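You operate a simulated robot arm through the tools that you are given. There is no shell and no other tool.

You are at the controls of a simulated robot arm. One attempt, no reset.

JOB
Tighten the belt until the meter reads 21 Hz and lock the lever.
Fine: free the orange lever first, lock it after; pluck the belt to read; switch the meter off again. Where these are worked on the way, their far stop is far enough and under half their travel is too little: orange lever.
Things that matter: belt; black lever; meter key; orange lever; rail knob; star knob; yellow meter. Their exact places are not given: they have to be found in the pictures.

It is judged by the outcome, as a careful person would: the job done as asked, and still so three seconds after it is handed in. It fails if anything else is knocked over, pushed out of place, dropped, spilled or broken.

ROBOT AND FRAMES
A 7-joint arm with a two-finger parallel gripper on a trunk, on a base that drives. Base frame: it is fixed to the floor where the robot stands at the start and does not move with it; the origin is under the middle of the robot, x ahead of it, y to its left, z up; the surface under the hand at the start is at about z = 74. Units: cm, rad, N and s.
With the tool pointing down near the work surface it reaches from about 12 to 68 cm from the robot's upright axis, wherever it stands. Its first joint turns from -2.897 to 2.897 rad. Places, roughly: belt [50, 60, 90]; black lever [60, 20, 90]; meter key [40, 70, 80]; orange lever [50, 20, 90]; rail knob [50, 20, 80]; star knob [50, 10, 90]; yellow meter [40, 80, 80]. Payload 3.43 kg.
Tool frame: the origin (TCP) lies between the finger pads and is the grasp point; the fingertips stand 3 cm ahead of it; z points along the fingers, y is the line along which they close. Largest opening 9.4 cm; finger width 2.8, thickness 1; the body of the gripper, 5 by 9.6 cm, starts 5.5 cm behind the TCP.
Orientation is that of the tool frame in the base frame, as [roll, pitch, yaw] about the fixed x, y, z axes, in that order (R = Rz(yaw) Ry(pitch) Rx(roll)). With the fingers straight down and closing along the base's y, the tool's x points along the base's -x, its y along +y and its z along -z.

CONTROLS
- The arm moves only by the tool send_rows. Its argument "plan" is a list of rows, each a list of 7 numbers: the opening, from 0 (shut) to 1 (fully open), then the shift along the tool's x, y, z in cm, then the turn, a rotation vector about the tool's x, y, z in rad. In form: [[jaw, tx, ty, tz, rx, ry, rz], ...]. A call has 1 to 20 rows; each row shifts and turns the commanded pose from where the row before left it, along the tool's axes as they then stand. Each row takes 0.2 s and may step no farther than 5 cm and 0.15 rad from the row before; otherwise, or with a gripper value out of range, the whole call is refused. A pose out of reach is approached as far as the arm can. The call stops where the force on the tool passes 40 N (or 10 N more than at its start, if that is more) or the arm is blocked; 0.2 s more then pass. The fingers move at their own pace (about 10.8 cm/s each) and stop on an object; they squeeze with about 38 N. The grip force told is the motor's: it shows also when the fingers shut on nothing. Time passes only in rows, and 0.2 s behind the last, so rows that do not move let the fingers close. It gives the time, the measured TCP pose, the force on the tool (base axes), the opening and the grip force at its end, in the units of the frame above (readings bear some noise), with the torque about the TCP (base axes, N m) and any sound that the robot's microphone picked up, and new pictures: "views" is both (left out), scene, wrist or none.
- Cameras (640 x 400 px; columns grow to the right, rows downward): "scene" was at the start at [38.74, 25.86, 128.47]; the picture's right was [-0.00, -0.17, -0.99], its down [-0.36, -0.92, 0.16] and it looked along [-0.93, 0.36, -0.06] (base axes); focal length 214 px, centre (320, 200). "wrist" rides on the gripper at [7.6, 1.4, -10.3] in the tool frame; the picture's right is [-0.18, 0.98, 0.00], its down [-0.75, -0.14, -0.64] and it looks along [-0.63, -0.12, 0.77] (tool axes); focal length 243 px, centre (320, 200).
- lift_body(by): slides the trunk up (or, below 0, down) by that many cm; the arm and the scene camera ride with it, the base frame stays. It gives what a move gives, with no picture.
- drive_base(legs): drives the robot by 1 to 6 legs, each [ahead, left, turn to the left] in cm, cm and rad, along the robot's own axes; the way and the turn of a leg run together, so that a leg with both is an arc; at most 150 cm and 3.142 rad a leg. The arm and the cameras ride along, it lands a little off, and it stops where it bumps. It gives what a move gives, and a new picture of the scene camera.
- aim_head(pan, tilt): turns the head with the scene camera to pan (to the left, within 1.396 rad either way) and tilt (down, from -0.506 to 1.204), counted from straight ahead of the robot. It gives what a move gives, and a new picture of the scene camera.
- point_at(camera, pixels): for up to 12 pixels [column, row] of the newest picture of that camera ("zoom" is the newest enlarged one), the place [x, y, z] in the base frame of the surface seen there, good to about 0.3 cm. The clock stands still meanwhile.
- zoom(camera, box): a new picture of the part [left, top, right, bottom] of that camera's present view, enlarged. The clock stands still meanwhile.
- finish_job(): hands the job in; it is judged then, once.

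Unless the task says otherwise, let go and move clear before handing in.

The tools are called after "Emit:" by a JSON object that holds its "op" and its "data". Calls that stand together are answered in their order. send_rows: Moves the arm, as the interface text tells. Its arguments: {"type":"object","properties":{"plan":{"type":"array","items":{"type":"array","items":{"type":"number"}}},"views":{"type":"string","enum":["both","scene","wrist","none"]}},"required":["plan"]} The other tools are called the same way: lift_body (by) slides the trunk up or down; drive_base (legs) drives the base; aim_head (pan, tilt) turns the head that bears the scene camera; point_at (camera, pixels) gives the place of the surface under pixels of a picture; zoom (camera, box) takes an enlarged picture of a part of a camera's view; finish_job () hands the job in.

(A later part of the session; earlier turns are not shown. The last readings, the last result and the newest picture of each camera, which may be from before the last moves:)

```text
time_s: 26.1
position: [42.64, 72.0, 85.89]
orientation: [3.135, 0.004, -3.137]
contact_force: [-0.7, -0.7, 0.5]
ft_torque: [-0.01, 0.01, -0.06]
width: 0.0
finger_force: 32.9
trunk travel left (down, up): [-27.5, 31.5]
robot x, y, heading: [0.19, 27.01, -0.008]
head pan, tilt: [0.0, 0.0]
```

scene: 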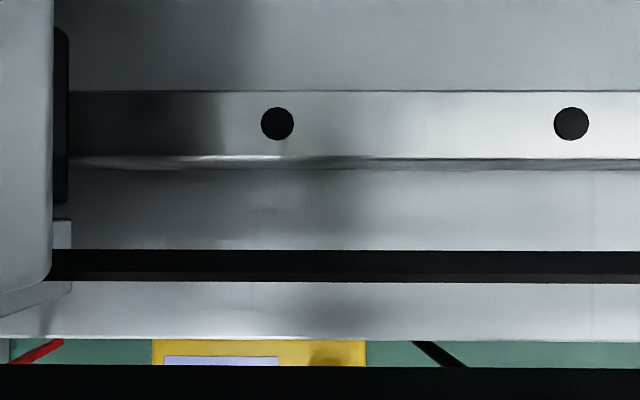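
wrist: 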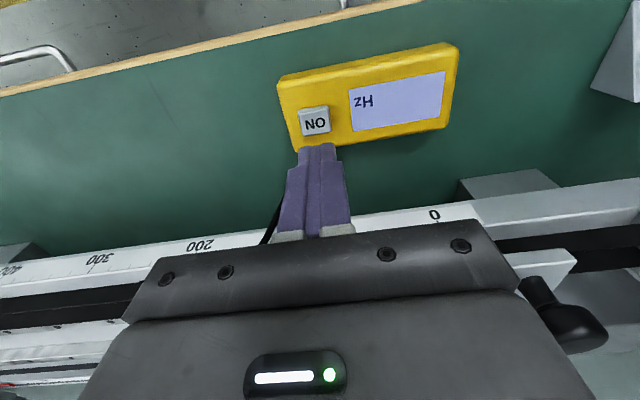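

Contact is gone after backing up. The scene camera's own body sits about 11 cm ahead of the tool and only ~4 cm above the TCP at pan/tilt 0, so it was the part that touched; I'll check the nearby surfaces and the belt, then stow the head as it was at the start.

Emit:
{"op": "point_at", "data": {"camera": "scene", "pixels": [[25, 80], [25, 220], [30, 290], [62, 120], [62, 235], [300, 260], [300, 385], [300, 120]]}}

Emit:
{"op": "send_rows", "data": {"plan": [[0, 0, 0, -4.5, 0, 0, 0], [0, 0, 0, -4.5, 0, 0, 0]]}}

Emit:
{"op": "aim_head", "data": {"pan": 1.396, "tilt": 0.5}}

```text
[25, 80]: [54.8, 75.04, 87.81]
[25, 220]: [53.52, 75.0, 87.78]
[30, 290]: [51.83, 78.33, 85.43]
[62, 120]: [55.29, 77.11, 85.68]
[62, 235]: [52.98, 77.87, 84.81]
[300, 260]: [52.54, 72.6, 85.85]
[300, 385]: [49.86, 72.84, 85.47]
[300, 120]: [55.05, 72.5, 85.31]
```

```text
time_s: 26.7
position: [42.34, 71.92, 95.12]
orientation: [3.133, 0.003, -3.139]
contact_force: [-0.2, 0.0, 0.4]
ft_torque: [0.03, 0.0, -0.01]
width: 0.0
finger_force: 32.1
trunk travel left (down, up): [-27.5, 31.5]
robot x, y, heading: [0.04, 26.99, -0.006]
head pan, tilt: [0.0, 0.0]
```

scene: 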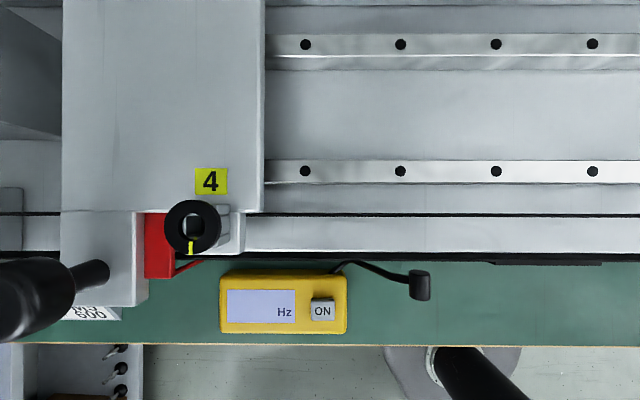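
wrist: 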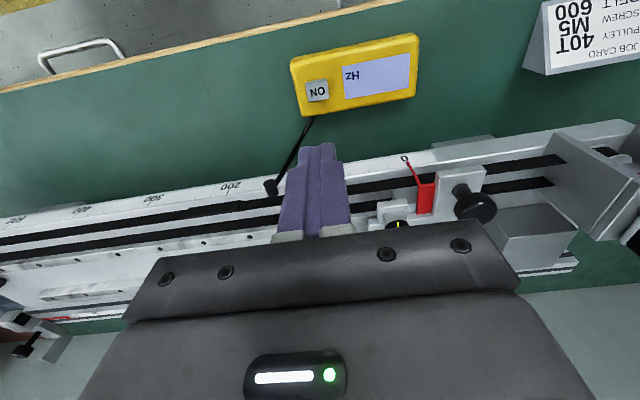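

```text
time_s: 28.2
position: [42.44, 71.95, 94.87]
orientation: [3.133, 0.005, -3.141]
contact_force: [-0.1, 0.0, -0.4]
ft_torque: [0.01, 0.02, 0.02]
width: 0.0
finger_force: 33.1
trunk travel left (down, up): [-27.5, 31.5]
robot x, y, heading: [-0.01, 26.82, -0.004]
head pan, tilt: [1.396, 0.499]
```

scene: 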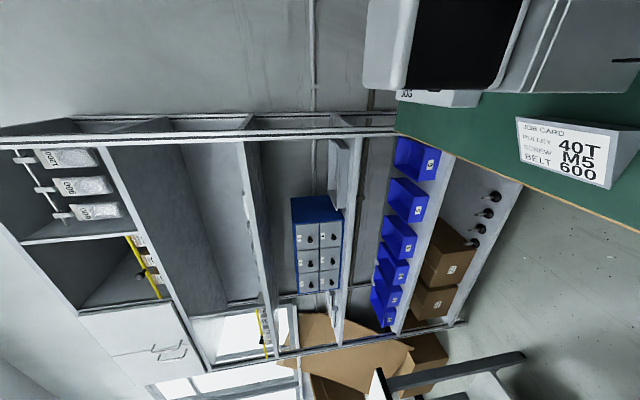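

The carriage edge is at y=75, top z≈87.8, which is what the camera body touched; nothing appears moved. I'll turn the head to the other side (away from the carriage) and re-check the wrist picture of the key.

Emit:
{"op": "aim_head", "data": {"pan": -1.396, "tilt": 0.9}}

Emit:
{"op": "point_at", "data": {"camera": "wrist", "pixels": [[317, 91], [475, 203], [397, 225], [425, 200], [485, 170], [270, 187], [307, 150]]}}

```text
time_s: 30.6
position: [42.54, 71.92, 94.9]
orientation: [3.136, 0.003, -3.138]
contact_force: [-0.6, -0.2, -1.2]
ft_torque: [-0.02, -0.04, 0.02]
width: 0.01
finger_force: 33.0
trunk travel left (down, up): [-27.5, 31.5]
robot x, y, heading: [0.12, 26.63, -0.005]
head pan, tilt: [-1.396, 0.901]
```

scene: 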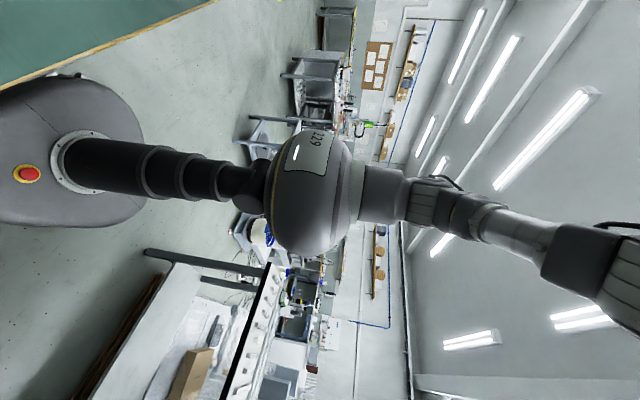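

```text
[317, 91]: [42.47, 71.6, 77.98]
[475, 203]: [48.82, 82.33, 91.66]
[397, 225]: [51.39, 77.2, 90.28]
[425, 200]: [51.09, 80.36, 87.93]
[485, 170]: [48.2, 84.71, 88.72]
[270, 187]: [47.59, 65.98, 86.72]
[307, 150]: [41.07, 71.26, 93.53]
```

The head now looks away from the carriage, and the key is at (42.5, 71.6, 78.0). I'll lower again carefully to just above it.

Emit:
{"op": "send_rows", "data": {"plan": [[0, 0, -0.25, 4, 0, 0, 0], [0, 0, 0, 3, 0, 0, 0], [0, 0, 0, 2.5, 0, 0, 0], [0, 0, 0, 2, 0, 0, 0], [0, 0, 0, 1.6, 0, 0, 0], [0, 0, 0, 0, 0, 0, 0]], "views": "wrist"}}

```text
time_s: 32.0
position: [42.84, 71.77, 81.85]
orientation: [3.134, 0.005, -3.139]
contact_force: [-0.4, -0.2, 0.5]
ft_torque: [0.01, 0.0, -0.01]
width: 0.0
finger_force: 32.7
trunk travel left (down, up): [-27.5, 31.5]
robot x, y, heading: [0.11, 26.95, -0.003]
head pan, tilt: [-1.396, 0.901]
```

wrist: 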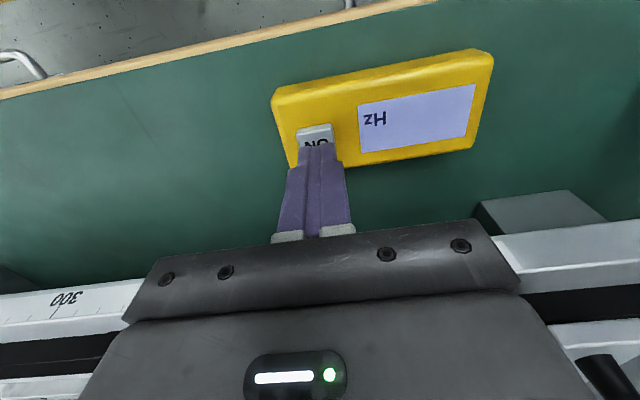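

No contact this time; tips are about 0.9 cm over the key. I'll press down gently and come back up.

Emit:
{"op": "send_rows", "data": {"plan": [[0, 0, 0, 0.5, 0, 0, 0], [0, 0, 0, 0.4, 0, 0, 0], [0, 0, 0, 0.3, 0, 0, 0], [0, 0, 0, 0.2, 0, 0, 0]], "views": "wrist"}}

```text
time_s: 33.0
position: [42.75, 71.83, 80.38]
orientation: [3.135, 0.005, -3.141]
contact_force: [1.8, 0.7, 2.2]
ft_torque: [0.0, -0.02, -0.03]
width: 0.02
finger_force: 33.2
trunk travel left (down, up): [-27.5, 31.5]
robot x, y, heading: [0.22, 26.93, 0.003]
head pan, tilt: [-1.396, 0.901]
heard: click
```

wrist: 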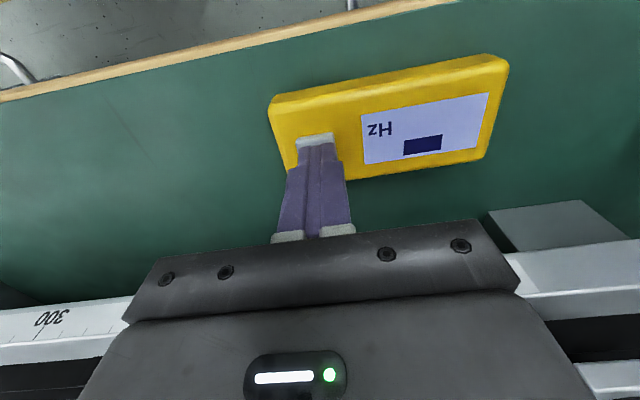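

A click was heard and the display now shows a bar at (422,145), so the meter is on. I'll lift off and move to beside the belt's front run around y=57, staying outside it.

Emit:
{"op": "send_rows", "data": {"plan": [[0, 0, 0, -2, 0, 0, 0], [0, 0, 0, -4.5, 0, 0, 0], [0, 0, 0, -4.5, 0, 0, 0], [0, 0, 0, -3.5, 0, 0, 0], [0, -1.1, -3.7, 0, 0, 0, 0], [0, -1.1, -3.7, 0, 0, 0, 0], [0, -1.1, -3.7, 0, 0, 0, 0], [0, -1.1, -3.7, 0, 0, 0, 0], [0, 0, 0, 0, 0, 0, 0]], "views": "wrist"}}

```text
time_s: 35.0
position: [47.19, 57.15, 94.78]
orientation: [3.134, 0.005, -3.139]
contact_force: [0.8, -0.8, -0.3]
ft_torque: [0.03, 0.01, 0.0]
width: 0.01
finger_force: 33.2
trunk travel left (down, up): [-27.5, 31.5]
robot x, y, heading: [0.01, 27.21, -0.003]
head pan, tilt: [-1.396, 0.901]
```

wrist: 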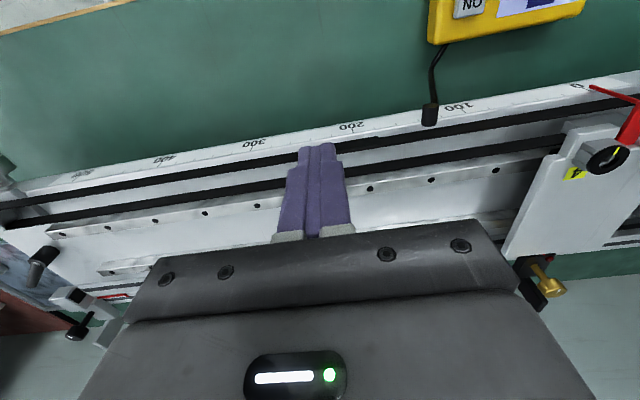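

Emit:
{"op": "zoom", "data": {"camera": "wrist", "box": [240, 90, 460, 230]}}

Emit:
{"op": "point_at", "data": {"camera": "wrist", "pixels": [[420, 127], [420, 131], [420, 120], [420, 110], [260, 158], [260, 150], [430, 107], [400, 150], [250, 187]]}}

```text
2.86 times, centred on (350, 160) of wrist
```

zoom: 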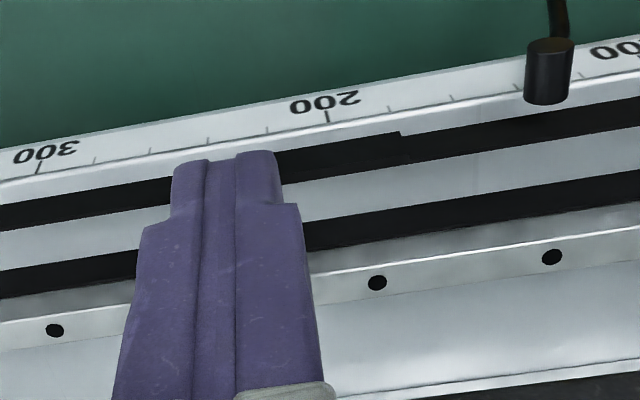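

```text
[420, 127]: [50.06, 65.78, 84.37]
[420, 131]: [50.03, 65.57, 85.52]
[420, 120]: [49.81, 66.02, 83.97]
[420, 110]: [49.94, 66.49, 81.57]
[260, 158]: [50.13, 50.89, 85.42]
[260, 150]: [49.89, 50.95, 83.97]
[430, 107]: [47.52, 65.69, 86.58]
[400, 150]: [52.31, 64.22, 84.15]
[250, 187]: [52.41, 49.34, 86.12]
```

The belt's front run stands at x≈50.05 from z≈84.3 to 86.5, just behind the bed's front face, and the tip face is at about x=48.6. I'll lower beside it, press inward lightly about half a centimetre past contact, and let go quickly.

Emit:
{"op": "send_rows", "data": {"plan": [[0, 0, 0, 3.3, 0, 0, 0], [0, 0, 0, 3.2, 0, 0, 0], [0, -0.6, 0, 0, 0, 0, 0], [0, -0.5, 0, 0, 0, 0, 0], [0, -0.4, 0, 0, 0, 0, 0], [0, -0.3, 0, 0, 0, 0, 0]], "views": "wrist"}}

```text
time_s: 36.5
position: [48.95, 56.97, 88.29]
orientation: [3.134, 0.005, -3.139]
contact_force: [0.0, 0.4, -0.1]
ft_torque: [0.0, 0.02, -0.01]
width: 0.02
finger_force: 33.2
trunk travel left (down, up): [-27.5, 31.5]
robot x, y, heading: [-0.08, 27.16, -0.002]
head pan, tilt: [-1.396, 0.901]
```

wrist: 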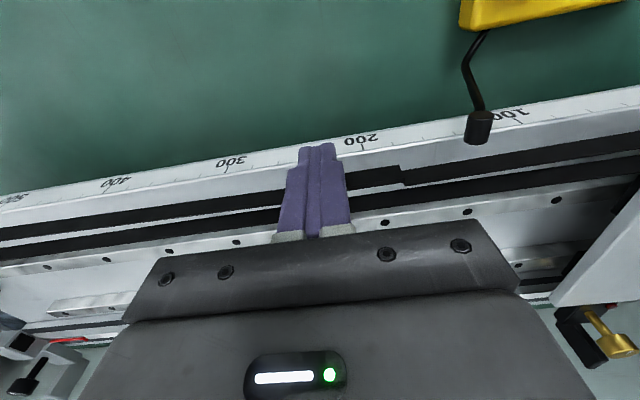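

No contact force yet. I'll zoom to see how the tip stands against the belt and what the thicker dark patch at (380,175) is.

Emit:
{"op": "zoom", "data": {"camera": "wrist", "box": [240, 110, 460, 240]}}

Emit:
{"op": "point_at", "data": {"camera": "wrist", "pixels": [[380, 172], [380, 180], [430, 172], [398, 168], [360, 178], [355, 186], [270, 198], [270, 192]]}}

```text
2.91 times, centred on (350, 175) of wrist
```

zoom: 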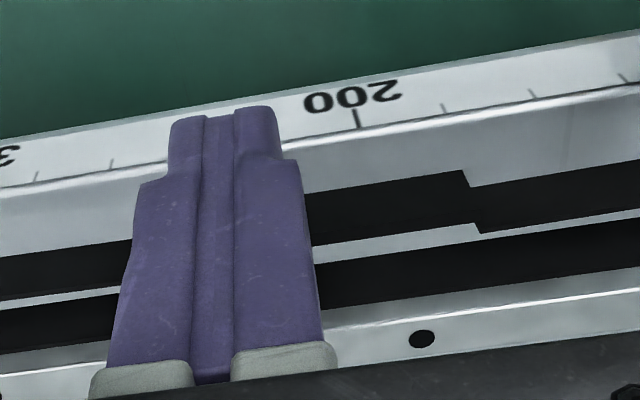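

```text
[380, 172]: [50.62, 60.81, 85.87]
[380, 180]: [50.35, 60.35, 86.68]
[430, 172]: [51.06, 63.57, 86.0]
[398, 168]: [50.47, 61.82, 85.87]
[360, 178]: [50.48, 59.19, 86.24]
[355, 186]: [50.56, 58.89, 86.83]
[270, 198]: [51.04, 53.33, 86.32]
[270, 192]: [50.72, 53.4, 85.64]
```

The dark patch from y≈56 to 62.4 is a slightly raised stretch of belt, likely where it's meant to be plucked. I'll go on pressing in small steps at its near end and watch the force.

Emit:
{"op": "send_rows", "data": {"plan": [[0, 0, 2, 0, 0, 0, 0], [0, -0.3, 0, 0, 0, 0, 0], [0, -0.3, 0, 0, 0, 0, 0]], "views": "wrist"}}

```text
time_s: 37.2
position: [49.3, 59.03, 88.32]
orientation: [3.135, 0.002, -3.137]
contact_force: [-8.1, 2.2, -0.6]
ft_torque: [0.05, 0.22, 0.04]
width: 0.01
finger_force: 33.5
trunk travel left (down, up): [-27.5, 31.5]
robot x, y, heading: [0.25, 27.13, -0.006]
head pan, tilt: [-1.396, 0.901]
```

wrist: 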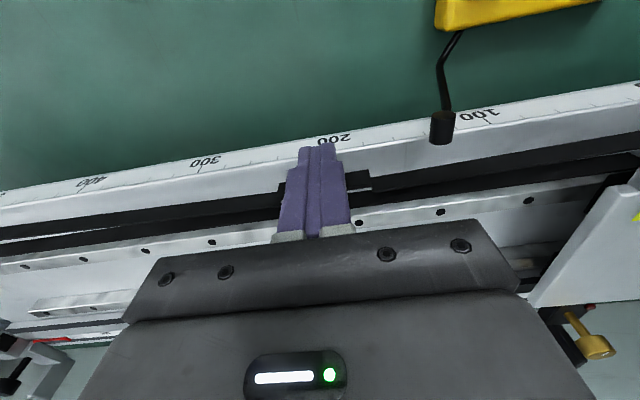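

Contact force is now 8 N with the finger at the middle of the patch. I'll press a touch more and release quickly away from the belt, listening for sound.

Emit:
{"op": "send_rows", "data": {"plan": [[0, -0.2, 0, 0, 0, 0, 0], [0, 3.0, 0, 0, 0, 0, 0], [0, 0, 0, 0, 0, 0, 0]], "views": "wrist"}}

```text
time_s: 38.0
position: [46.84, 58.74, 88.34]
orientation: [3.131, 0.006, -3.14]
contact_force: [-0.6, -0.3, -0.5]
ft_torque: [-0.02, -0.02, 0.02]
width: 0.02
finger_force: 32.9
trunk travel left (down, up): [-27.5, 31.5]
robot x, y, heading: [-0.09, 27.02, -0.004]
head pan, tilt: [-1.396, 0.901]
```

wrist: 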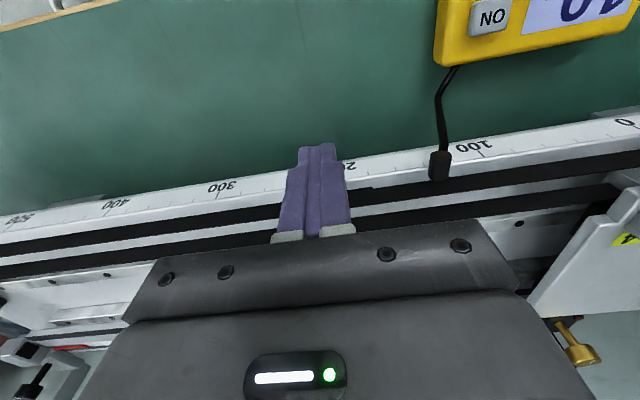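

The display changed to digits (top right, cut off), so the pluck worked. I'll lift and shift left to read it.

Emit:
{"op": "send_rows", "data": {"plan": [[0, 0, 0, -4.5, 0, 0, 0], [0, 0, 3, -3, 0, 0, 0], [0, 0, 4, 0, 0, 0, 0], [0, 0, 0, 0, 0, 0, 0]], "views": "wrist"}}

Emit:
{"op": "zoom", "data": {"camera": "wrist", "box": [280, 0, 480, 120]}}

```text
time_s: 39.0
position: [46.88, 65.55, 96.03]
orientation: [3.135, 0.005, -3.14]
contact_force: [0.5, -0.3, -0.4]
ft_torque: [-0.01, -0.02, 0.02]
width: 0.01
finger_force: 33.1
trunk travel left (down, up): [-27.5, 31.5]
robot x, y, heading: [-0.01, 26.61, -0.004]
head pan, tilt: [-1.396, 0.901]
```

wrist: 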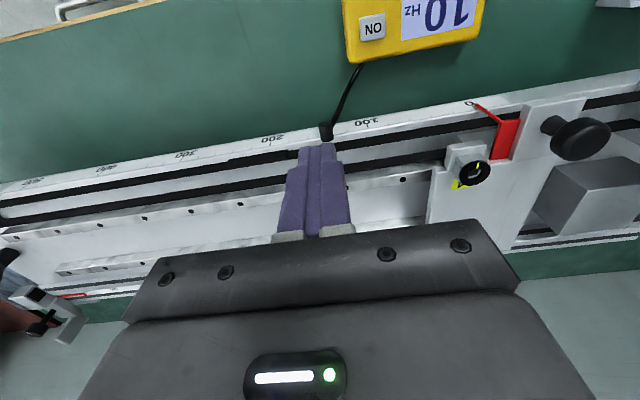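

```text
3.20 times, centred on (380, 60) of wrist
```

zoom: 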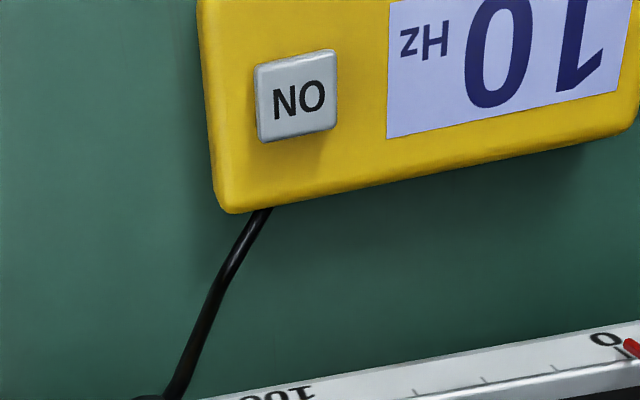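

The meter reads 10 Hz (upside down in the wrist picture at zoom (470–600,50)); it needs 21. I'll travel to the right side beyond the star knob, high up, then turn the tool to point along +y.

Emit:
{"op": "send_rows", "data": {"plan": [[0, 0, 0, -4.5, 0, 0, 0], [0, -0.3, -4.6, 0, 0, 0, 0], [0, -0.3, -4.6, 0, 0, 0, 0], [0, -0.3, -4.6, 0, 0, 0, 0], [0, -0.3, -4.6, 0, 0, 0, 0], [0, -0.3, -4.6, 0, 0, 0, 0], [0, -0.3, -4.6, 0, 0, 0, 0], [0, -0.3, -4.6, 0, 0, 0, 0], [0, -0.3, -4.6, 0, 0, 0, 0], [0, -0.3, -4.6, 0, 0, 0, 0], [0, -0.3, -4.6, 0, 0, 0, 0], [0, -0.3, -4.6, 0, 0, 0, 0], [0, -0.3, -4.6, 0, 0, 0, 0], [0, -0.3, -4.6, 0, 0, 0, 0], [0, 0, 0, 0, 0, 0, 0]]}}

```text
time_s: 42.2
position: [50.34, 5.94, 99.71]
orientation: [3.133, 0.005, -3.138]
contact_force: [0.2, 0.0, -0.4]
ft_torque: [0.0, -0.01, 0.01]
width: 0.0
finger_force: 32.7
trunk travel left (down, up): [-27.5, 31.5]
robot x, y, heading: [0.12, 26.98, -0.003]
head pan, tilt: [-1.396, 0.901]
```

scene: 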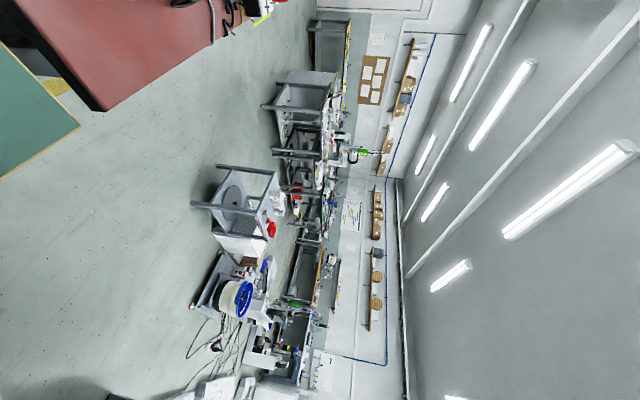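
wrist: 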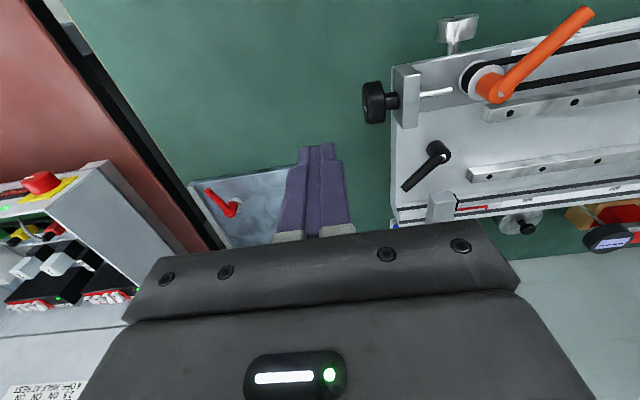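

The star knob is at wrist (378,103), and to the right there's a tray (250,205) and a grey control box (60,210) to keep clear of. I'll measure these.

Emit:
{"op": "point_at", "data": {"camera": "wrist", "pixels": [[378, 90], [370, 103], [378, 118], [396, 100], [410, 75], [410, 115], [435, 92], [200, 185], [40, 183], [110, 170], [60, 90], [120, 100]]}}

Emit:
{"op": "zoom", "data": {"camera": "wrist", "box": [340, 0, 620, 200]}}

```text
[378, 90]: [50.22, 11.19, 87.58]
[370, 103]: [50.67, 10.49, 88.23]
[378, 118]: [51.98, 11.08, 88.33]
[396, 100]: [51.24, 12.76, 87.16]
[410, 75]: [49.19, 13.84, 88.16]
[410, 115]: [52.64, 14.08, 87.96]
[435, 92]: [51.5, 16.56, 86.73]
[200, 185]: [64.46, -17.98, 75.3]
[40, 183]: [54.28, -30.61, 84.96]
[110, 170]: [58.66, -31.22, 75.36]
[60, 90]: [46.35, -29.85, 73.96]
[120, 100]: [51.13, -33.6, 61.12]
```

```text
2.00 times, centred on (480, 100) of wrist
```

zoom: 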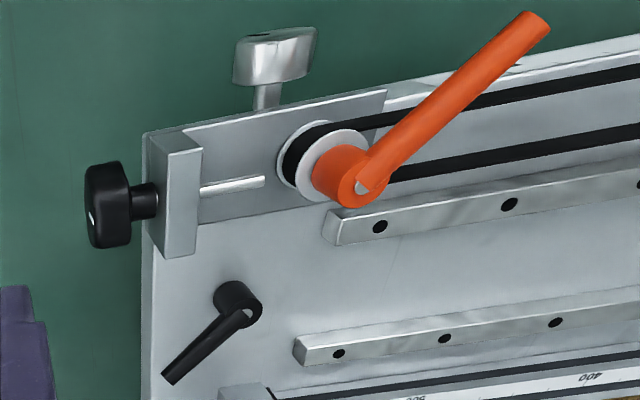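

The knob is about 4 cm across, between y≈10.3 and 12.7, axis near x=51.5, z≈86.3, with the plate starting at y=13.9. A simpler way is to grip it from above and turn it by tilting the hand about the y axis, so I'll rotate the tool a quarter turn (head away from the machine) and line up over the knob with open jaws.

Emit:
{"op": "send_rows", "data": {"plan": [[0.5, 0, 0, 0, 0, 0, 0.143], [1, 0, 0, 0, 0, 0, 0.143], [1, 0, 0, 0, 0, 0, 0.143], [1, 0, 0, 0, 0, 0, 0.143], [1, 0, 0, 0, 0, 0, 0.143], [1, 0, 0, 0, 0, 0, 0.143], [1, 0, 0, 0, 0, 0, 0.143], [1, 0, 0, 0, 0, 0, 0.143], [1, 0, 0, 0, 0, 0, 0.143], [1, 0, 0, 0, 0, 0, 0.143], [1, 0, 0, 0, 0, 0, 0.14], [1, 2.8, 0.6, 0, 0, 0, 0], [1, 2.6, 0.6, 0, 0, 0, 0], [1, 0, 0, 0, 0, 0, 0]], "views": "wrist"}}

Emit:
{"op": "aim_head", "data": {"pan": 0.0, "tilt": 0.9}}

```text
time_s: 45.2
position: [51.91, 11.36, 100.0]
orientation: [3.137, -0.008, 1.574]
contact_force: [-1.1, 0.4, -0.3]
ft_torque: [-0.01, 0.02, 0.01]
width: 9.39
finger_force: 0.1
trunk travel left (down, up): [-27.5, 31.5]
robot x, y, heading: [-0.07, 27.08, -0.0]
head pan, tilt: [-1.396, 0.901]
```

wrist: 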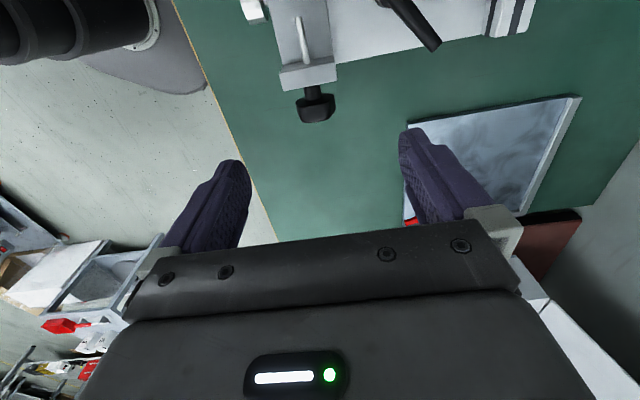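

```text
time_s: 46.8
position: [51.98, 11.24, 99.84]
orientation: [3.137, -0.008, 1.575]
contact_force: [0.5, -0.7, 0.0]
ft_torque: [-0.03, -0.01, -0.02]
width: 9.38
finger_force: 0.0
trunk travel left (down, up): [-27.5, 31.5]
robot x, y, heading: [0.15, 26.84, -0.004]
head pan, tilt: [0.0, 0.901]
```

scene: 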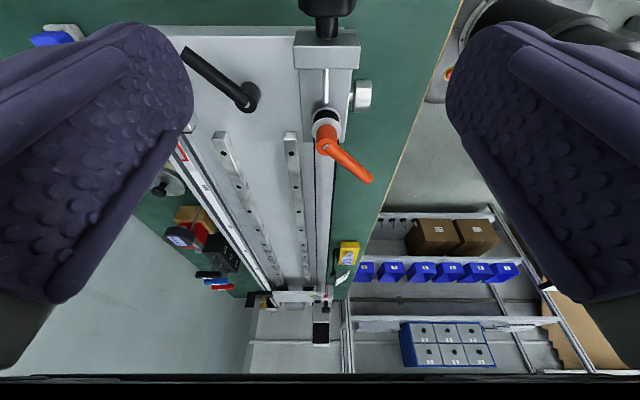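

The head, looking through the open fingers, sees the plate and knob at the top (325,5). I'll tilt it a bit less to see the knob fully and measure it.

Emit:
{"op": "aim_head", "data": {"pan": 0.0, "tilt": 0.45}}

```text
time_s: 47.7
position: [51.84, 11.36, 99.89]
orientation: [3.137, -0.007, 1.573]
contact_force: [-0.6, -0.6, 0.3]
ft_torque: [-0.01, 0.01, 0.01]
width: 9.4
finger_force: 0.1
trunk travel left (down, up): [-27.5, 31.5]
robot x, y, heading: [-0.22, 26.69, -0.006]
head pan, tilt: [0.0, 0.45]
```

scene: 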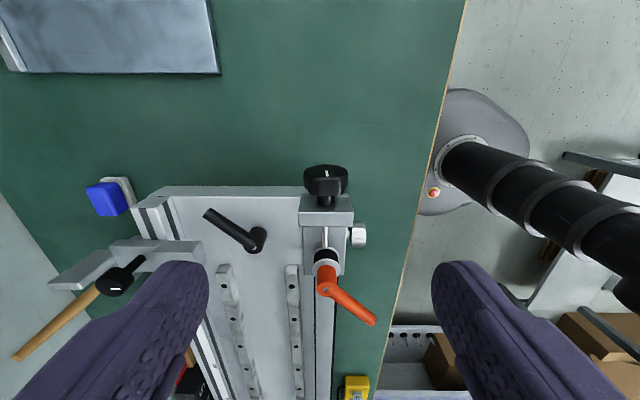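

The knob is clear at (325,180) with a white mark on it. I'll zoom and measure.

Emit:
{"op": "zoom", "data": {"camera": "scene", "box": [270, 140, 380, 280]}}

Emit:
{"op": "point_at", "data": {"camera": "scene", "pixels": [[308, 180], [342, 180], [325, 180], [325, 192], [325, 203], [310, 218], [345, 218], [324, 240], [325, 168]]}}

```text
2.86 times, centred on (325, 210) of scene
```

zoom: 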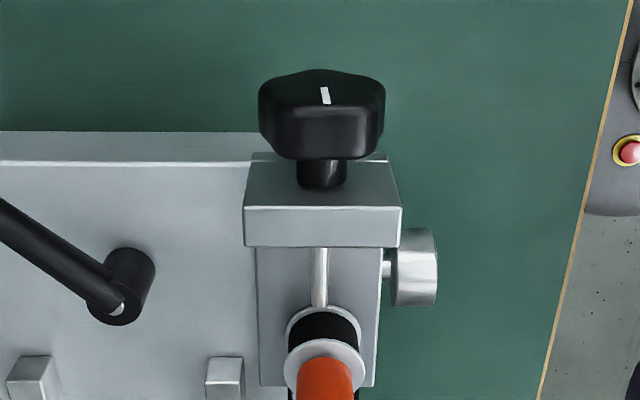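

```text
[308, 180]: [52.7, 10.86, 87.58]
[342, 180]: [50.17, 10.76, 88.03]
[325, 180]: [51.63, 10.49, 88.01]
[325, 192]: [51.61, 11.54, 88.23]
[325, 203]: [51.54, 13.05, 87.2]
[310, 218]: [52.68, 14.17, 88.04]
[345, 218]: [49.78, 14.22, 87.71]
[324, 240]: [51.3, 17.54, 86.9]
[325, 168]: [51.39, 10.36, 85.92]
```

The knob axis is at x≈51.5, z≈86.3, y from 10.4 to 12.4, with a white mark pointing up. I'll descend so that the TCP is on the axis with jaws wide open.

Emit:
{"op": "send_rows", "data": {"plan": [[1, 0, -0.3, 4.5, 0, 0, 0], [1, 0, 0, 4.5, 0, 0, 0], [1, 0, 0, 3, 0, 0, 0], [1, 0, 0, 1.4, 0, 0, 0], [1, 0, 0, 0, 0, 0, 0]]}}

```text
time_s: 48.9
position: [51.69, 11.57, 86.61]
orientation: [3.138, -0.008, 1.574]
contact_force: [-1.1, -0.5, -0.4]
ft_torque: [0.01, -0.02, 0.0]
width: 9.42
finger_force: 0.0
trunk travel left (down, up): [-27.5, 31.5]
robot x, y, heading: [0.14, 26.7, -0.008]
head pan, tilt: [0.0, 0.45]
```

scene: 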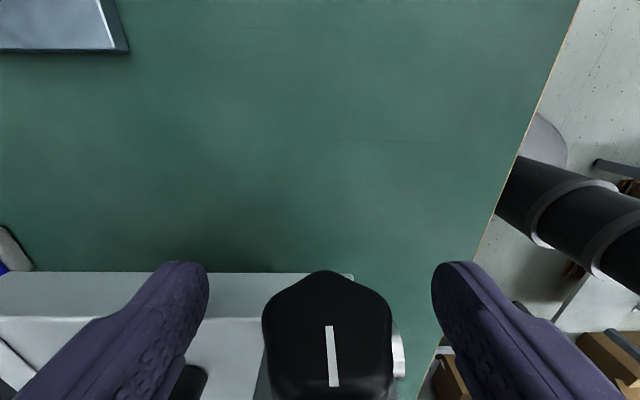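
wrist: 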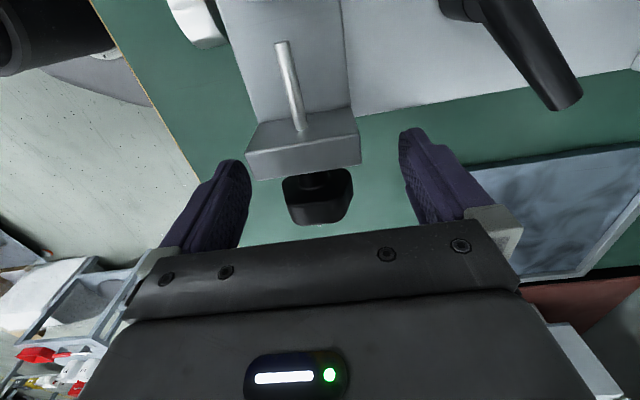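

The knob (center about (328,330)) sits between the open fingers. I'll tilt the hand back toward the robot by 0.7 rad with jaws open, then close on the knob.

Emit:
{"op": "send_rows", "data": {"plan": [[1, 0, 0, 0, -0.14, 0, 0], [1, 0, 0, 0, -0.14, 0, 0], [1, 0, 0, 0, -0.14, 0, 0], [1, 0, 0, 0, -0.14, 0, 0], [1, 0, 0, 0, -0.14, 0, 0], [1, 0, 0, 0, 0, 0, 0], [0, 0, 0, 0, 0, 0, 0], [0, 0, 0, 0, 0, 0, 0], [0, 0, 0, 0, 0, 0, 0]]}}

```text
time_s: 50.9
position: [51.54, 11.58, 86.37]
orientation: [2.441, -0.011, 1.574]
contact_force: [-15.3, 1.1, -19.0]
ft_torque: [0.14, 0.03, -0.55]
width: 4.1
finger_force: 45.5
trunk travel left (down, up): [-27.5, 31.5]
robot x, y, heading: [-0.39, 27.22, -0.003]
head pan, tilt: [0.0, 0.45]
```

scene: 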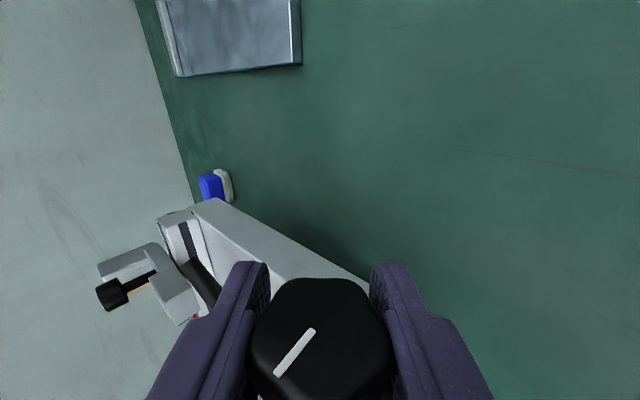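
wrist: 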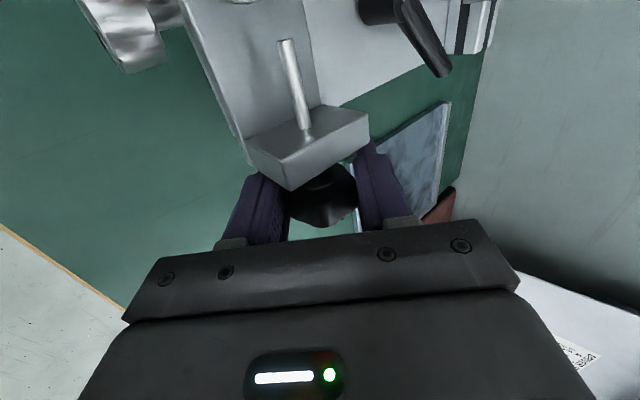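

The knob is gripped (4.1 cm) with about 24 N sideways, so the axis lies slightly to the tool's -y side. I'll ease over 0.25 cm and then turn clockwise (seen from the knob end) by a small amount to test.

Emit:
{"op": "send_rows", "data": {"plan": [[0, 0, -0.25, 0, 0, 0, 0], [0, 0, 0, 0, 0.1, 0, 0], [0, 0, 0, 0, 0.1, 0, 0], [0, 0, 0, 0, 0.1, 0, 0]], "views": "scene"}}

```text
time_s: 51.9
position: [51.53, 11.57, 86.46]
orientation: [2.738, -0.009, 1.573]
contact_force: [-9.3, 2.4, -18.0]
ft_torque: [-0.87, 0.0, -0.4]
width: 4.09
finger_force: 45.1
trunk travel left (down, up): [-27.5, 31.5]
robot x, y, heading: [0.06, 27.16, -0.004]
head pan, tilt: [0.0, 0.45]
```

scene: 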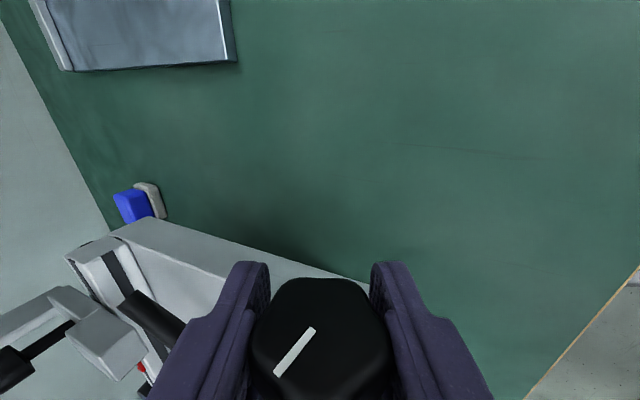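

The knob turns with the hand (mark fixed relative to the fingers). I'll centre slightly better (down and toward the robot) and continue the stroke.

Emit:
{"op": "send_rows", "data": {"plan": [[0, 0, -0.25, 0.15, 0, 0, 0], [0, 0, 0, 0, 0.12, 0, 0], [0, 0, 0, 0, 0.12, 0, 0], [0, 0, 0, 0, 0.12, 0, 0], [0, 0, 0, 0, 0.12, 0, 0]], "views": "scene"}}

```text
time_s: 53.1
position: [51.4, 11.45, 86.47]
orientation: [-3.07, -0.004, 1.576]
contact_force: [15.8, -2.1, 31.8]
ft_torque: [-1.09, 0.0, 0.18]
width: 4.1
finger_force: 45.0
trunk travel left (down, up): [-27.5, 31.5]
robot x, y, heading: [0.04, 26.92, -0.006]
head pan, tilt: [0.0, 0.45]
```

scene: 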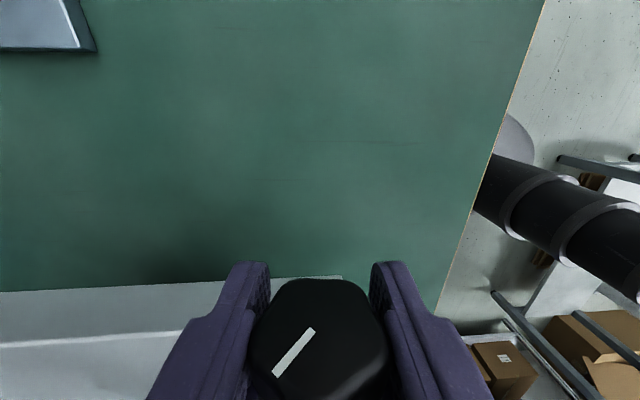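

The force has reversed (about 35 N up), so I overcorrected; I'll shift back part of it and continue the turn in smaller pieces.

Emit:
{"op": "send_rows", "data": {"plan": [[0, 0, 0.1, -0.17, 0, 0, 0], [0, 0, 0, 0, 0.1, 0, 0], [0, 0, 0, 0, 0.1, 0, 0]], "views": "none"}}

```text
time_s: 53.9
position: [51.4, 11.4, 86.48]
orientation: [-2.865, -0.006, 1.575]
contact_force: [17.9, -4.9, 24.7]
ft_torque: [-0.17, -0.01, -0.09]
width: 4.09
finger_force: 45.2
trunk travel left (down, up): [-27.5, 31.5]
robot x, y, heading: [0.09, 26.74, -0.008]
head pan, tilt: [0.0, 0.45]
```

Still about 30 N up and forward; I'll ease a little further in that direction and continue.

Emit:
{"op": "send_rows", "data": {"plan": [[0, 0, 0.1, -0.2, 0, 0, 0], [0, 0, 0, 0, 0.1, 0, 0], [0, 0, 0, 0, 0.1, 0, 0]], "views": "none"}}

```text
time_s: 54.7
position: [51.47, 11.34, 86.41]
orientation: [-2.661, -0.009, 1.575]
contact_force: [10.3, -5.2, 4.7]
ft_torque: [0.77, -0.02, -0.59]
width: 4.09
finger_force: 44.9
trunk travel left (down, up): [-27.5, 31.5]
robot x, y, heading: [-0.03, 26.91, -0.008]
head pan, tilt: [0.0, 0.45]
```

Forces dropped to about 12 N. I'll finish this stroke to +0.7 rad, open, and swing back with open jaws.

Emit:
{"op": "send_rows", "data": {"plan": [[0, 0, 0, 0, 0.12, 0, 0], [0, 0, 0, 0, 0.12, 0, 0], [1, 0, 0, 0, 0, 0, 0], [1, 0, 0, 0, 0, 0, 0], [1, 0, 0, 0, 0, 0, 0]], "views": "scene"}}

```text
time_s: 55.9
position: [51.54, 11.52, 86.42]
orientation: [-2.425, -0.009, 1.574]
contact_force: [0.5, 0.0, 0.3]
ft_torque: [0.01, -0.02, -0.03]
width: 9.4
finger_force: 0.1
trunk travel left (down, up): [-27.5, 31.5]
robot x, y, heading: [-0.02, 26.87, -0.009]
head pan, tilt: [0.0, 0.45]
```

scene: 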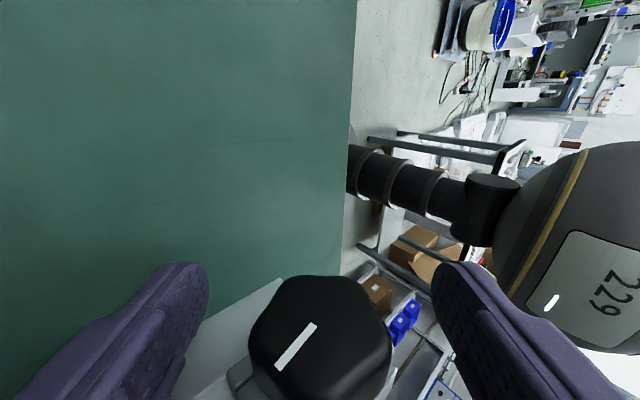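

The mark kept its place relative to the fingers, so the knob turned the full 1.4 rad. I'll measure the end face to find the true axis before the next stroke.

Emit:
{"op": "point_at", "data": {"camera": "scene", "pixels": [[320, 285], [265, 300], [375, 300], [258, 340], [385, 345], [296, 345], [312, 326], [277, 366], [320, 395], [350, 390], [320, 340]]}}

Emit:
{"op": "zoom", "data": {"camera": "scene", "box": [220, 250, 420, 400]}}

```text
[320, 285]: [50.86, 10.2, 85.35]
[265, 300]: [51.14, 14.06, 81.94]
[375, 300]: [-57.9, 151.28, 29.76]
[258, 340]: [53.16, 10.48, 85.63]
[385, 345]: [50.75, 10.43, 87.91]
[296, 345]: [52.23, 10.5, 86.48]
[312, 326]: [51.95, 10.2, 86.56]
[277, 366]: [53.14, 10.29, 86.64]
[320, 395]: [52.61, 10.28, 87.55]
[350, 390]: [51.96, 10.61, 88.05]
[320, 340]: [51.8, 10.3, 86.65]
```

```text
2.67 times, centred on (320, 325) of scene
```

zoom: 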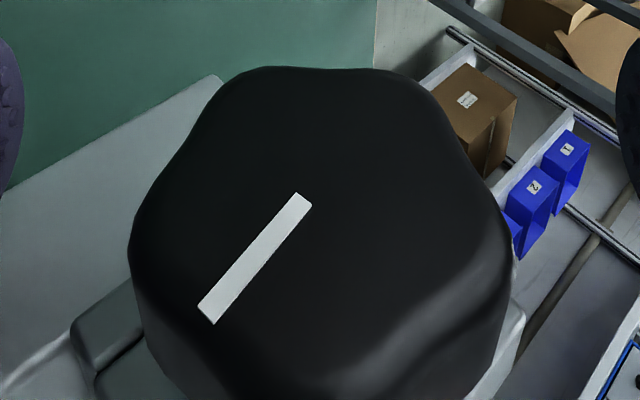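

The axis works out at about (51.6, 86.5), matching the TCP. I'll swing back with open jaws and grip again.

Emit:
{"op": "send_rows", "data": {"plan": [[1, 0, 0, 0, -0.14, 0, 0], [1, 0, 0, 0, -0.14, 0, 0], [1, 0, 0, 0, -0.14, 0, 0], [1, 0, 0, 0, -0.14, 0, 0], [1, 0, 0, 0, -0.14, 0, 0], [1, 0, 0, 0, -0.14, 0, 0], [1, 0, 0, 0, -0.14, 0, 0], [1, 0, 0, 0, -0.14, 0, 0], [1, 0, 0, 0, -0.14, 0, 0], [1, 0, 0, 0, -0.14, 0, 0], [1, 0, 0, 0, 0, 0, 0], [0, 0, 0, 0, 0, 0, 0], [0, 0, 0, 0, 0, 0, 0], [0, 0, 0, 0, 0, 0, 0]], "views": "scene"}}

```text
time_s: 58.9
position: [51.42, 11.54, 86.45]
orientation: [2.461, -0.009, 1.574]
contact_force: [-12.1, 0.7, -14.3]
ft_torque: [0.08, 0.04, -0.49]
width: 4.08
finger_force: 45.1
trunk travel left (down, up): [-27.5, 31.5]
robot x, y, heading: [0.12, 27.31, -0.004]
head pan, tilt: [0.0, 0.45]
```

scene: 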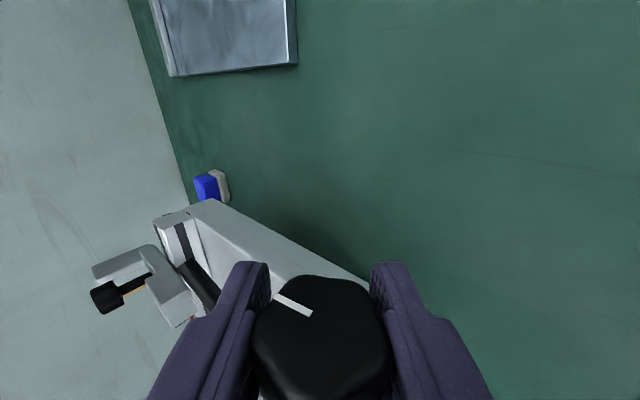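

Gripped again with a modest 19 N sideways. I'll ease 0.1 cm and turn the first half of the stroke.

Emit:
{"op": "send_rows", "data": {"plan": [[0, 0, -0.1, 0, 0, 0, 0], [0, 0, 0, 0, 0.14, 0, 0], [0, 0, 0, 0, 0.14, 0, 0], [0, 0, 0, 0, 0.14, 0, 0], [0, 0, 0, 0, 0.14, 0, 0], [0, 0, 0, 0, 0.14, 0, 0]], "views": "none"}}

```text
time_s: 60.3
position: [51.51, 11.48, 86.62]
orientation: [-3.124, -0.007, 1.576]
contact_force: [-5.0, -0.5, -4.1]
ft_torque: [-0.87, 0.01, -0.23]
width: 4.09
finger_force: 45.4
trunk travel left (down, up): [-27.5, 31.5]
robot x, y, heading: [0.36, 26.56, -0.004]
head pan, tilt: [0.0, 0.45]
```

Forces are low now. I'll finish the stroke, open, return upright and lift so I can read the meter.

Emit:
{"op": "send_rows", "data": {"plan": [[0, 0, 0, 0, 0.14, 0, 0], [0, 0, 0, 0, 0.14, 0, 0], [0, 0, 0, 0, 0.14, 0, 0], [0, 0, 0, 0, 0.14, 0, 0], [0, 0, 0, 0, 0.14, 0, 0], [1, 0, 0, 0, 0, 0, 0], [1, 0, 0, 0, 0, 0, 0], [1, 0, 0, 0, 0, 0, 0], [1, 0, 0, 0, -0.14, 0, 0], [1, 0, 0, 0, -0.14, 0, 0], [1, 0, 0, 0, -0.14, 0, 0], [1, 0, 0, 0, -0.14, 0, 0], [1, 0, 0, 0, -0.14, 0, 0], [1, 0, 0, 0, 0, 0, 0]], "views": "scene"}}

```text
time_s: 63.3
position: [51.48, 11.52, 86.55]
orientation: [-3.126, -0.008, 1.574]
contact_force: [0.2, 0.1, -0.1]
ft_torque: [-0.01, 0.04, -0.01]
width: 9.4
finger_force: 0.1
trunk travel left (down, up): [-27.5, 31.5]
robot x, y, heading: [-0.19, 26.93, -0.004]
head pan, tilt: [0.0, 0.45]
```

scene: 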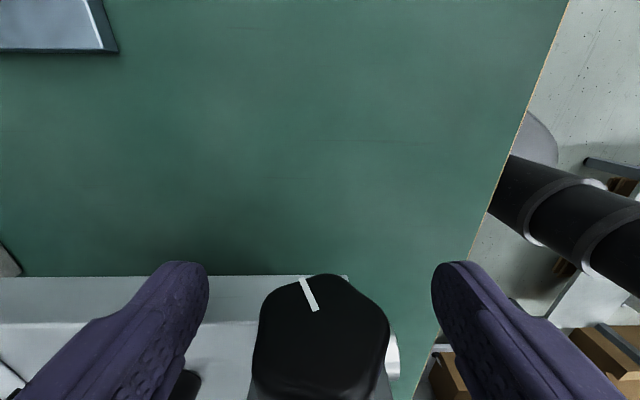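

The mark has turned about 160° clockwise (now at (308,295)). I'll shut the jaws, lift, and carry the tool to the belt patch at y≈59, keeping this orientation so the head camera can read the meter.

Emit:
{"op": "send_rows", "data": {"plan": [[1, 0, 0, -4.5, 0, 0, 0], [0.5, 0, 0, -4.5, 0, 0, 0], [0, 0, 0, -4, 0, 0, 0], [0, 4.75, -0.38, 0, 0, 0, 0], [0, 4.75, -0.38, 0, 0, 0, 0], [0, 4.75, -0.38, 0, 0, 0, 0], [0, 4.75, -0.38, 0, 0, 0, 0], [0, 4.75, -0.38, 0, 0, 0, 0], [0, 4.75, -0.38, 0, 0, 0, 0], [0, 4.75, -0.38, 0, 0, 0, 0], [0, 4.75, -0.38, 0, 0, 0, 0], [0, 4.75, -0.38, 0, 0, 0, 0], [0, 4.75, -0.38, 0, 0, 0, 0], [0, 0, 0, 0, 0, 0, 0]], "views": "wrist"}}

Emit:
{"op": "aim_head", "data": {"pan": 0.0, "tilt": 0.8}}

```text
time_s: 66.3
position: [47.58, 59.1, 99.88]
orientation: [-3.127, -0.007, 1.574]
contact_force: [-0.3, -0.1, -0.5]
ft_torque: [0.01, -0.02, -0.01]
width: 0.02
finger_force: 32.7
trunk travel left (down, up): [-27.5, 31.5]
robot x, y, heading: [0.03, 26.75, 0.002]
head pan, tilt: [0.0, 0.45]
```

wrist: 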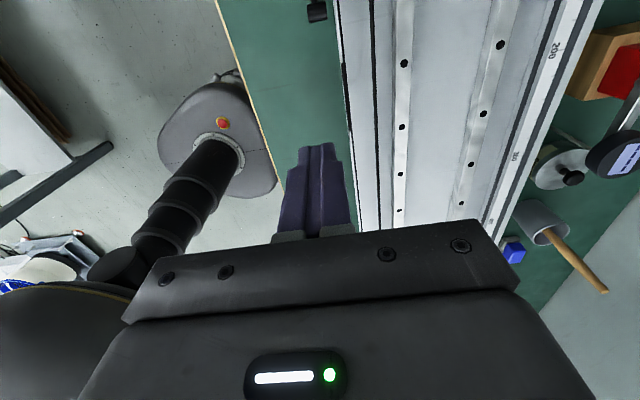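

```text
time_s: 67.1
position: [47.52, 59.01, 99.86]
orientation: [-3.125, -0.007, 1.575]
contact_force: [-0.3, 0.1, 0.1]
ft_torque: [-0.02, 0.04, -0.01]
width: 0.0
finger_force: 33.0
trunk travel left (down, up): [-27.5, 31.5]
robot x, y, heading: [-0.32, 26.79, -0.009]
head pan, tilt: [0.0, 0.799]
```

scene: 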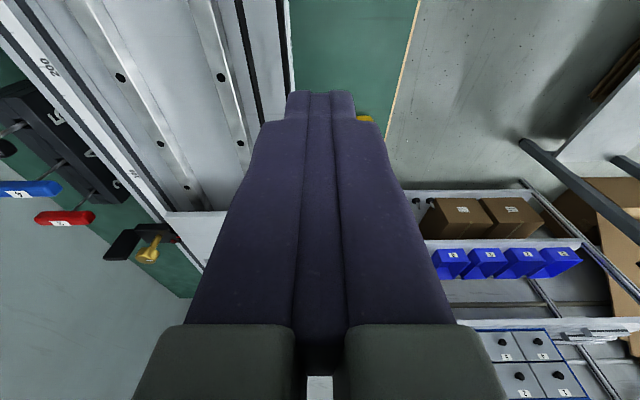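

The shut fingers hide the meter from straight behind, so I'll pan the head a bit to the right to look past them.

Emit:
{"op": "aim_head", "data": {"pan": -0.4, "tilt": 0.75}}

```text
time_s: 68.0
position: [47.6, 59.09, 99.76]
orientation: [-3.126, -0.007, 1.575]
contact_force: [-0.8, -0.9, 0.8]
ft_torque: [-0.02, -0.01, 0.0]
width: 0.0
finger_force: 32.9
trunk travel left (down, up): [-27.5, 31.5]
robot x, y, heading: [0.46, 26.78, -0.004]
head pan, tilt: [-0.4, 0.75]
```

scene: 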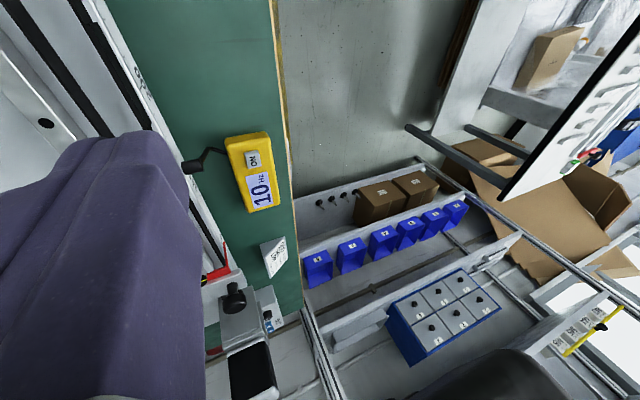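

The meter is readable past the fingers, still showing 10 Hz. I'll lower beside the belt and press until contact.

Emit:
{"op": "send_rows", "data": {"plan": [[0, 0, 0, 4, 0, 0, 0], [0, 0, 0, 4, 0, 0, 0], [0, 0, 0, 3.4, 0, 0, 0], [0, 0, 0.7, 0, 0, 0, 0], [0, 0, 0.6, 0, 0, 0, 0], [0, 0, 0.4, 0, 0, 0, 0], [0, 0, 0.3, 0, 0, 0, 0]], "views": "none"}}

```text
time_s: 69.6
position: [49.51, 59.04, 88.5]
orientation: [-3.124, -0.006, 1.574]
contact_force: [-1.9, -0.3, -0.9]
ft_torque: [-0.01, 0.07, -0.01]
width: 0.0
finger_force: 32.7
trunk travel left (down, up): [-27.5, 31.5]
robot x, y, heading: [0.0, 27.0, -0.009]
head pan, tilt: [-0.4, 0.75]
```

Light contact begins (about 2 N) at x=49.5. I'll press a little more and release quickly.

Emit:
{"op": "send_rows", "data": {"plan": [[0, 0, 0.3, 0, 0, 0, 0], [0, 0, 0.2, 0, 0, 0, 0], [0, 0, -3, 0, 0, 0, 0], [0, 0, 0, 0, 0, 0, 0], [0, 0, 0, 0, 0, 0, 0]], "views": "scene"}}

```text
time_s: 70.8
position: [46.95, 59.01, 88.58]
orientation: [-3.125, -0.007, 1.574]
contact_force: [-0.9, 1.0, 0.3]
ft_torque: [0.01, 0.03, -0.02]
width: 0.0
finger_force: 34.1
trunk travel left (down, up): [-27.5, 31.5]
robot x, y, heading: [0.08, 27.29, -0.012]
head pan, tilt: [-0.4, 0.75]
```

scene: 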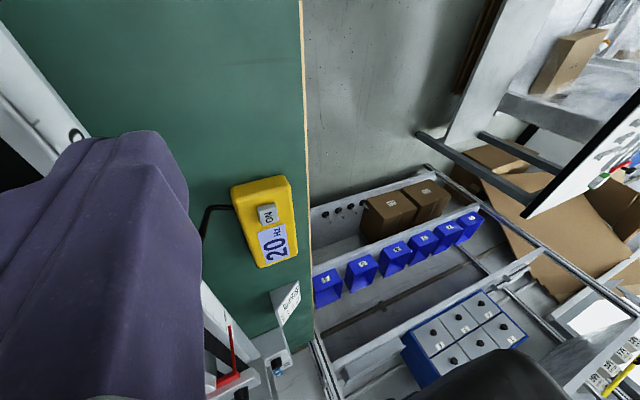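

Emit:
{"op": "zoom", "data": {"camera": "scene", "box": [220, 165, 320, 285]}}

```text
3.33 times, centred on (270, 225) of scene
```

zoom: 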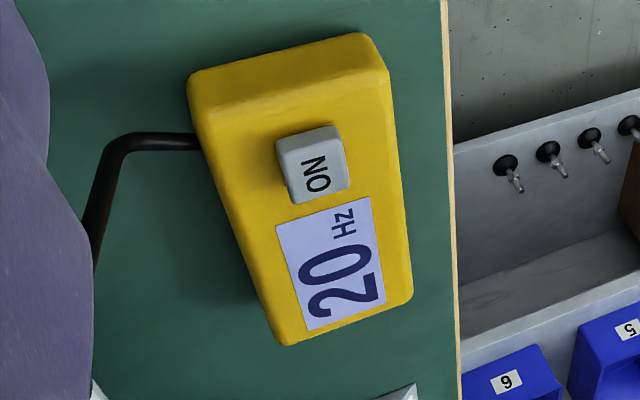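

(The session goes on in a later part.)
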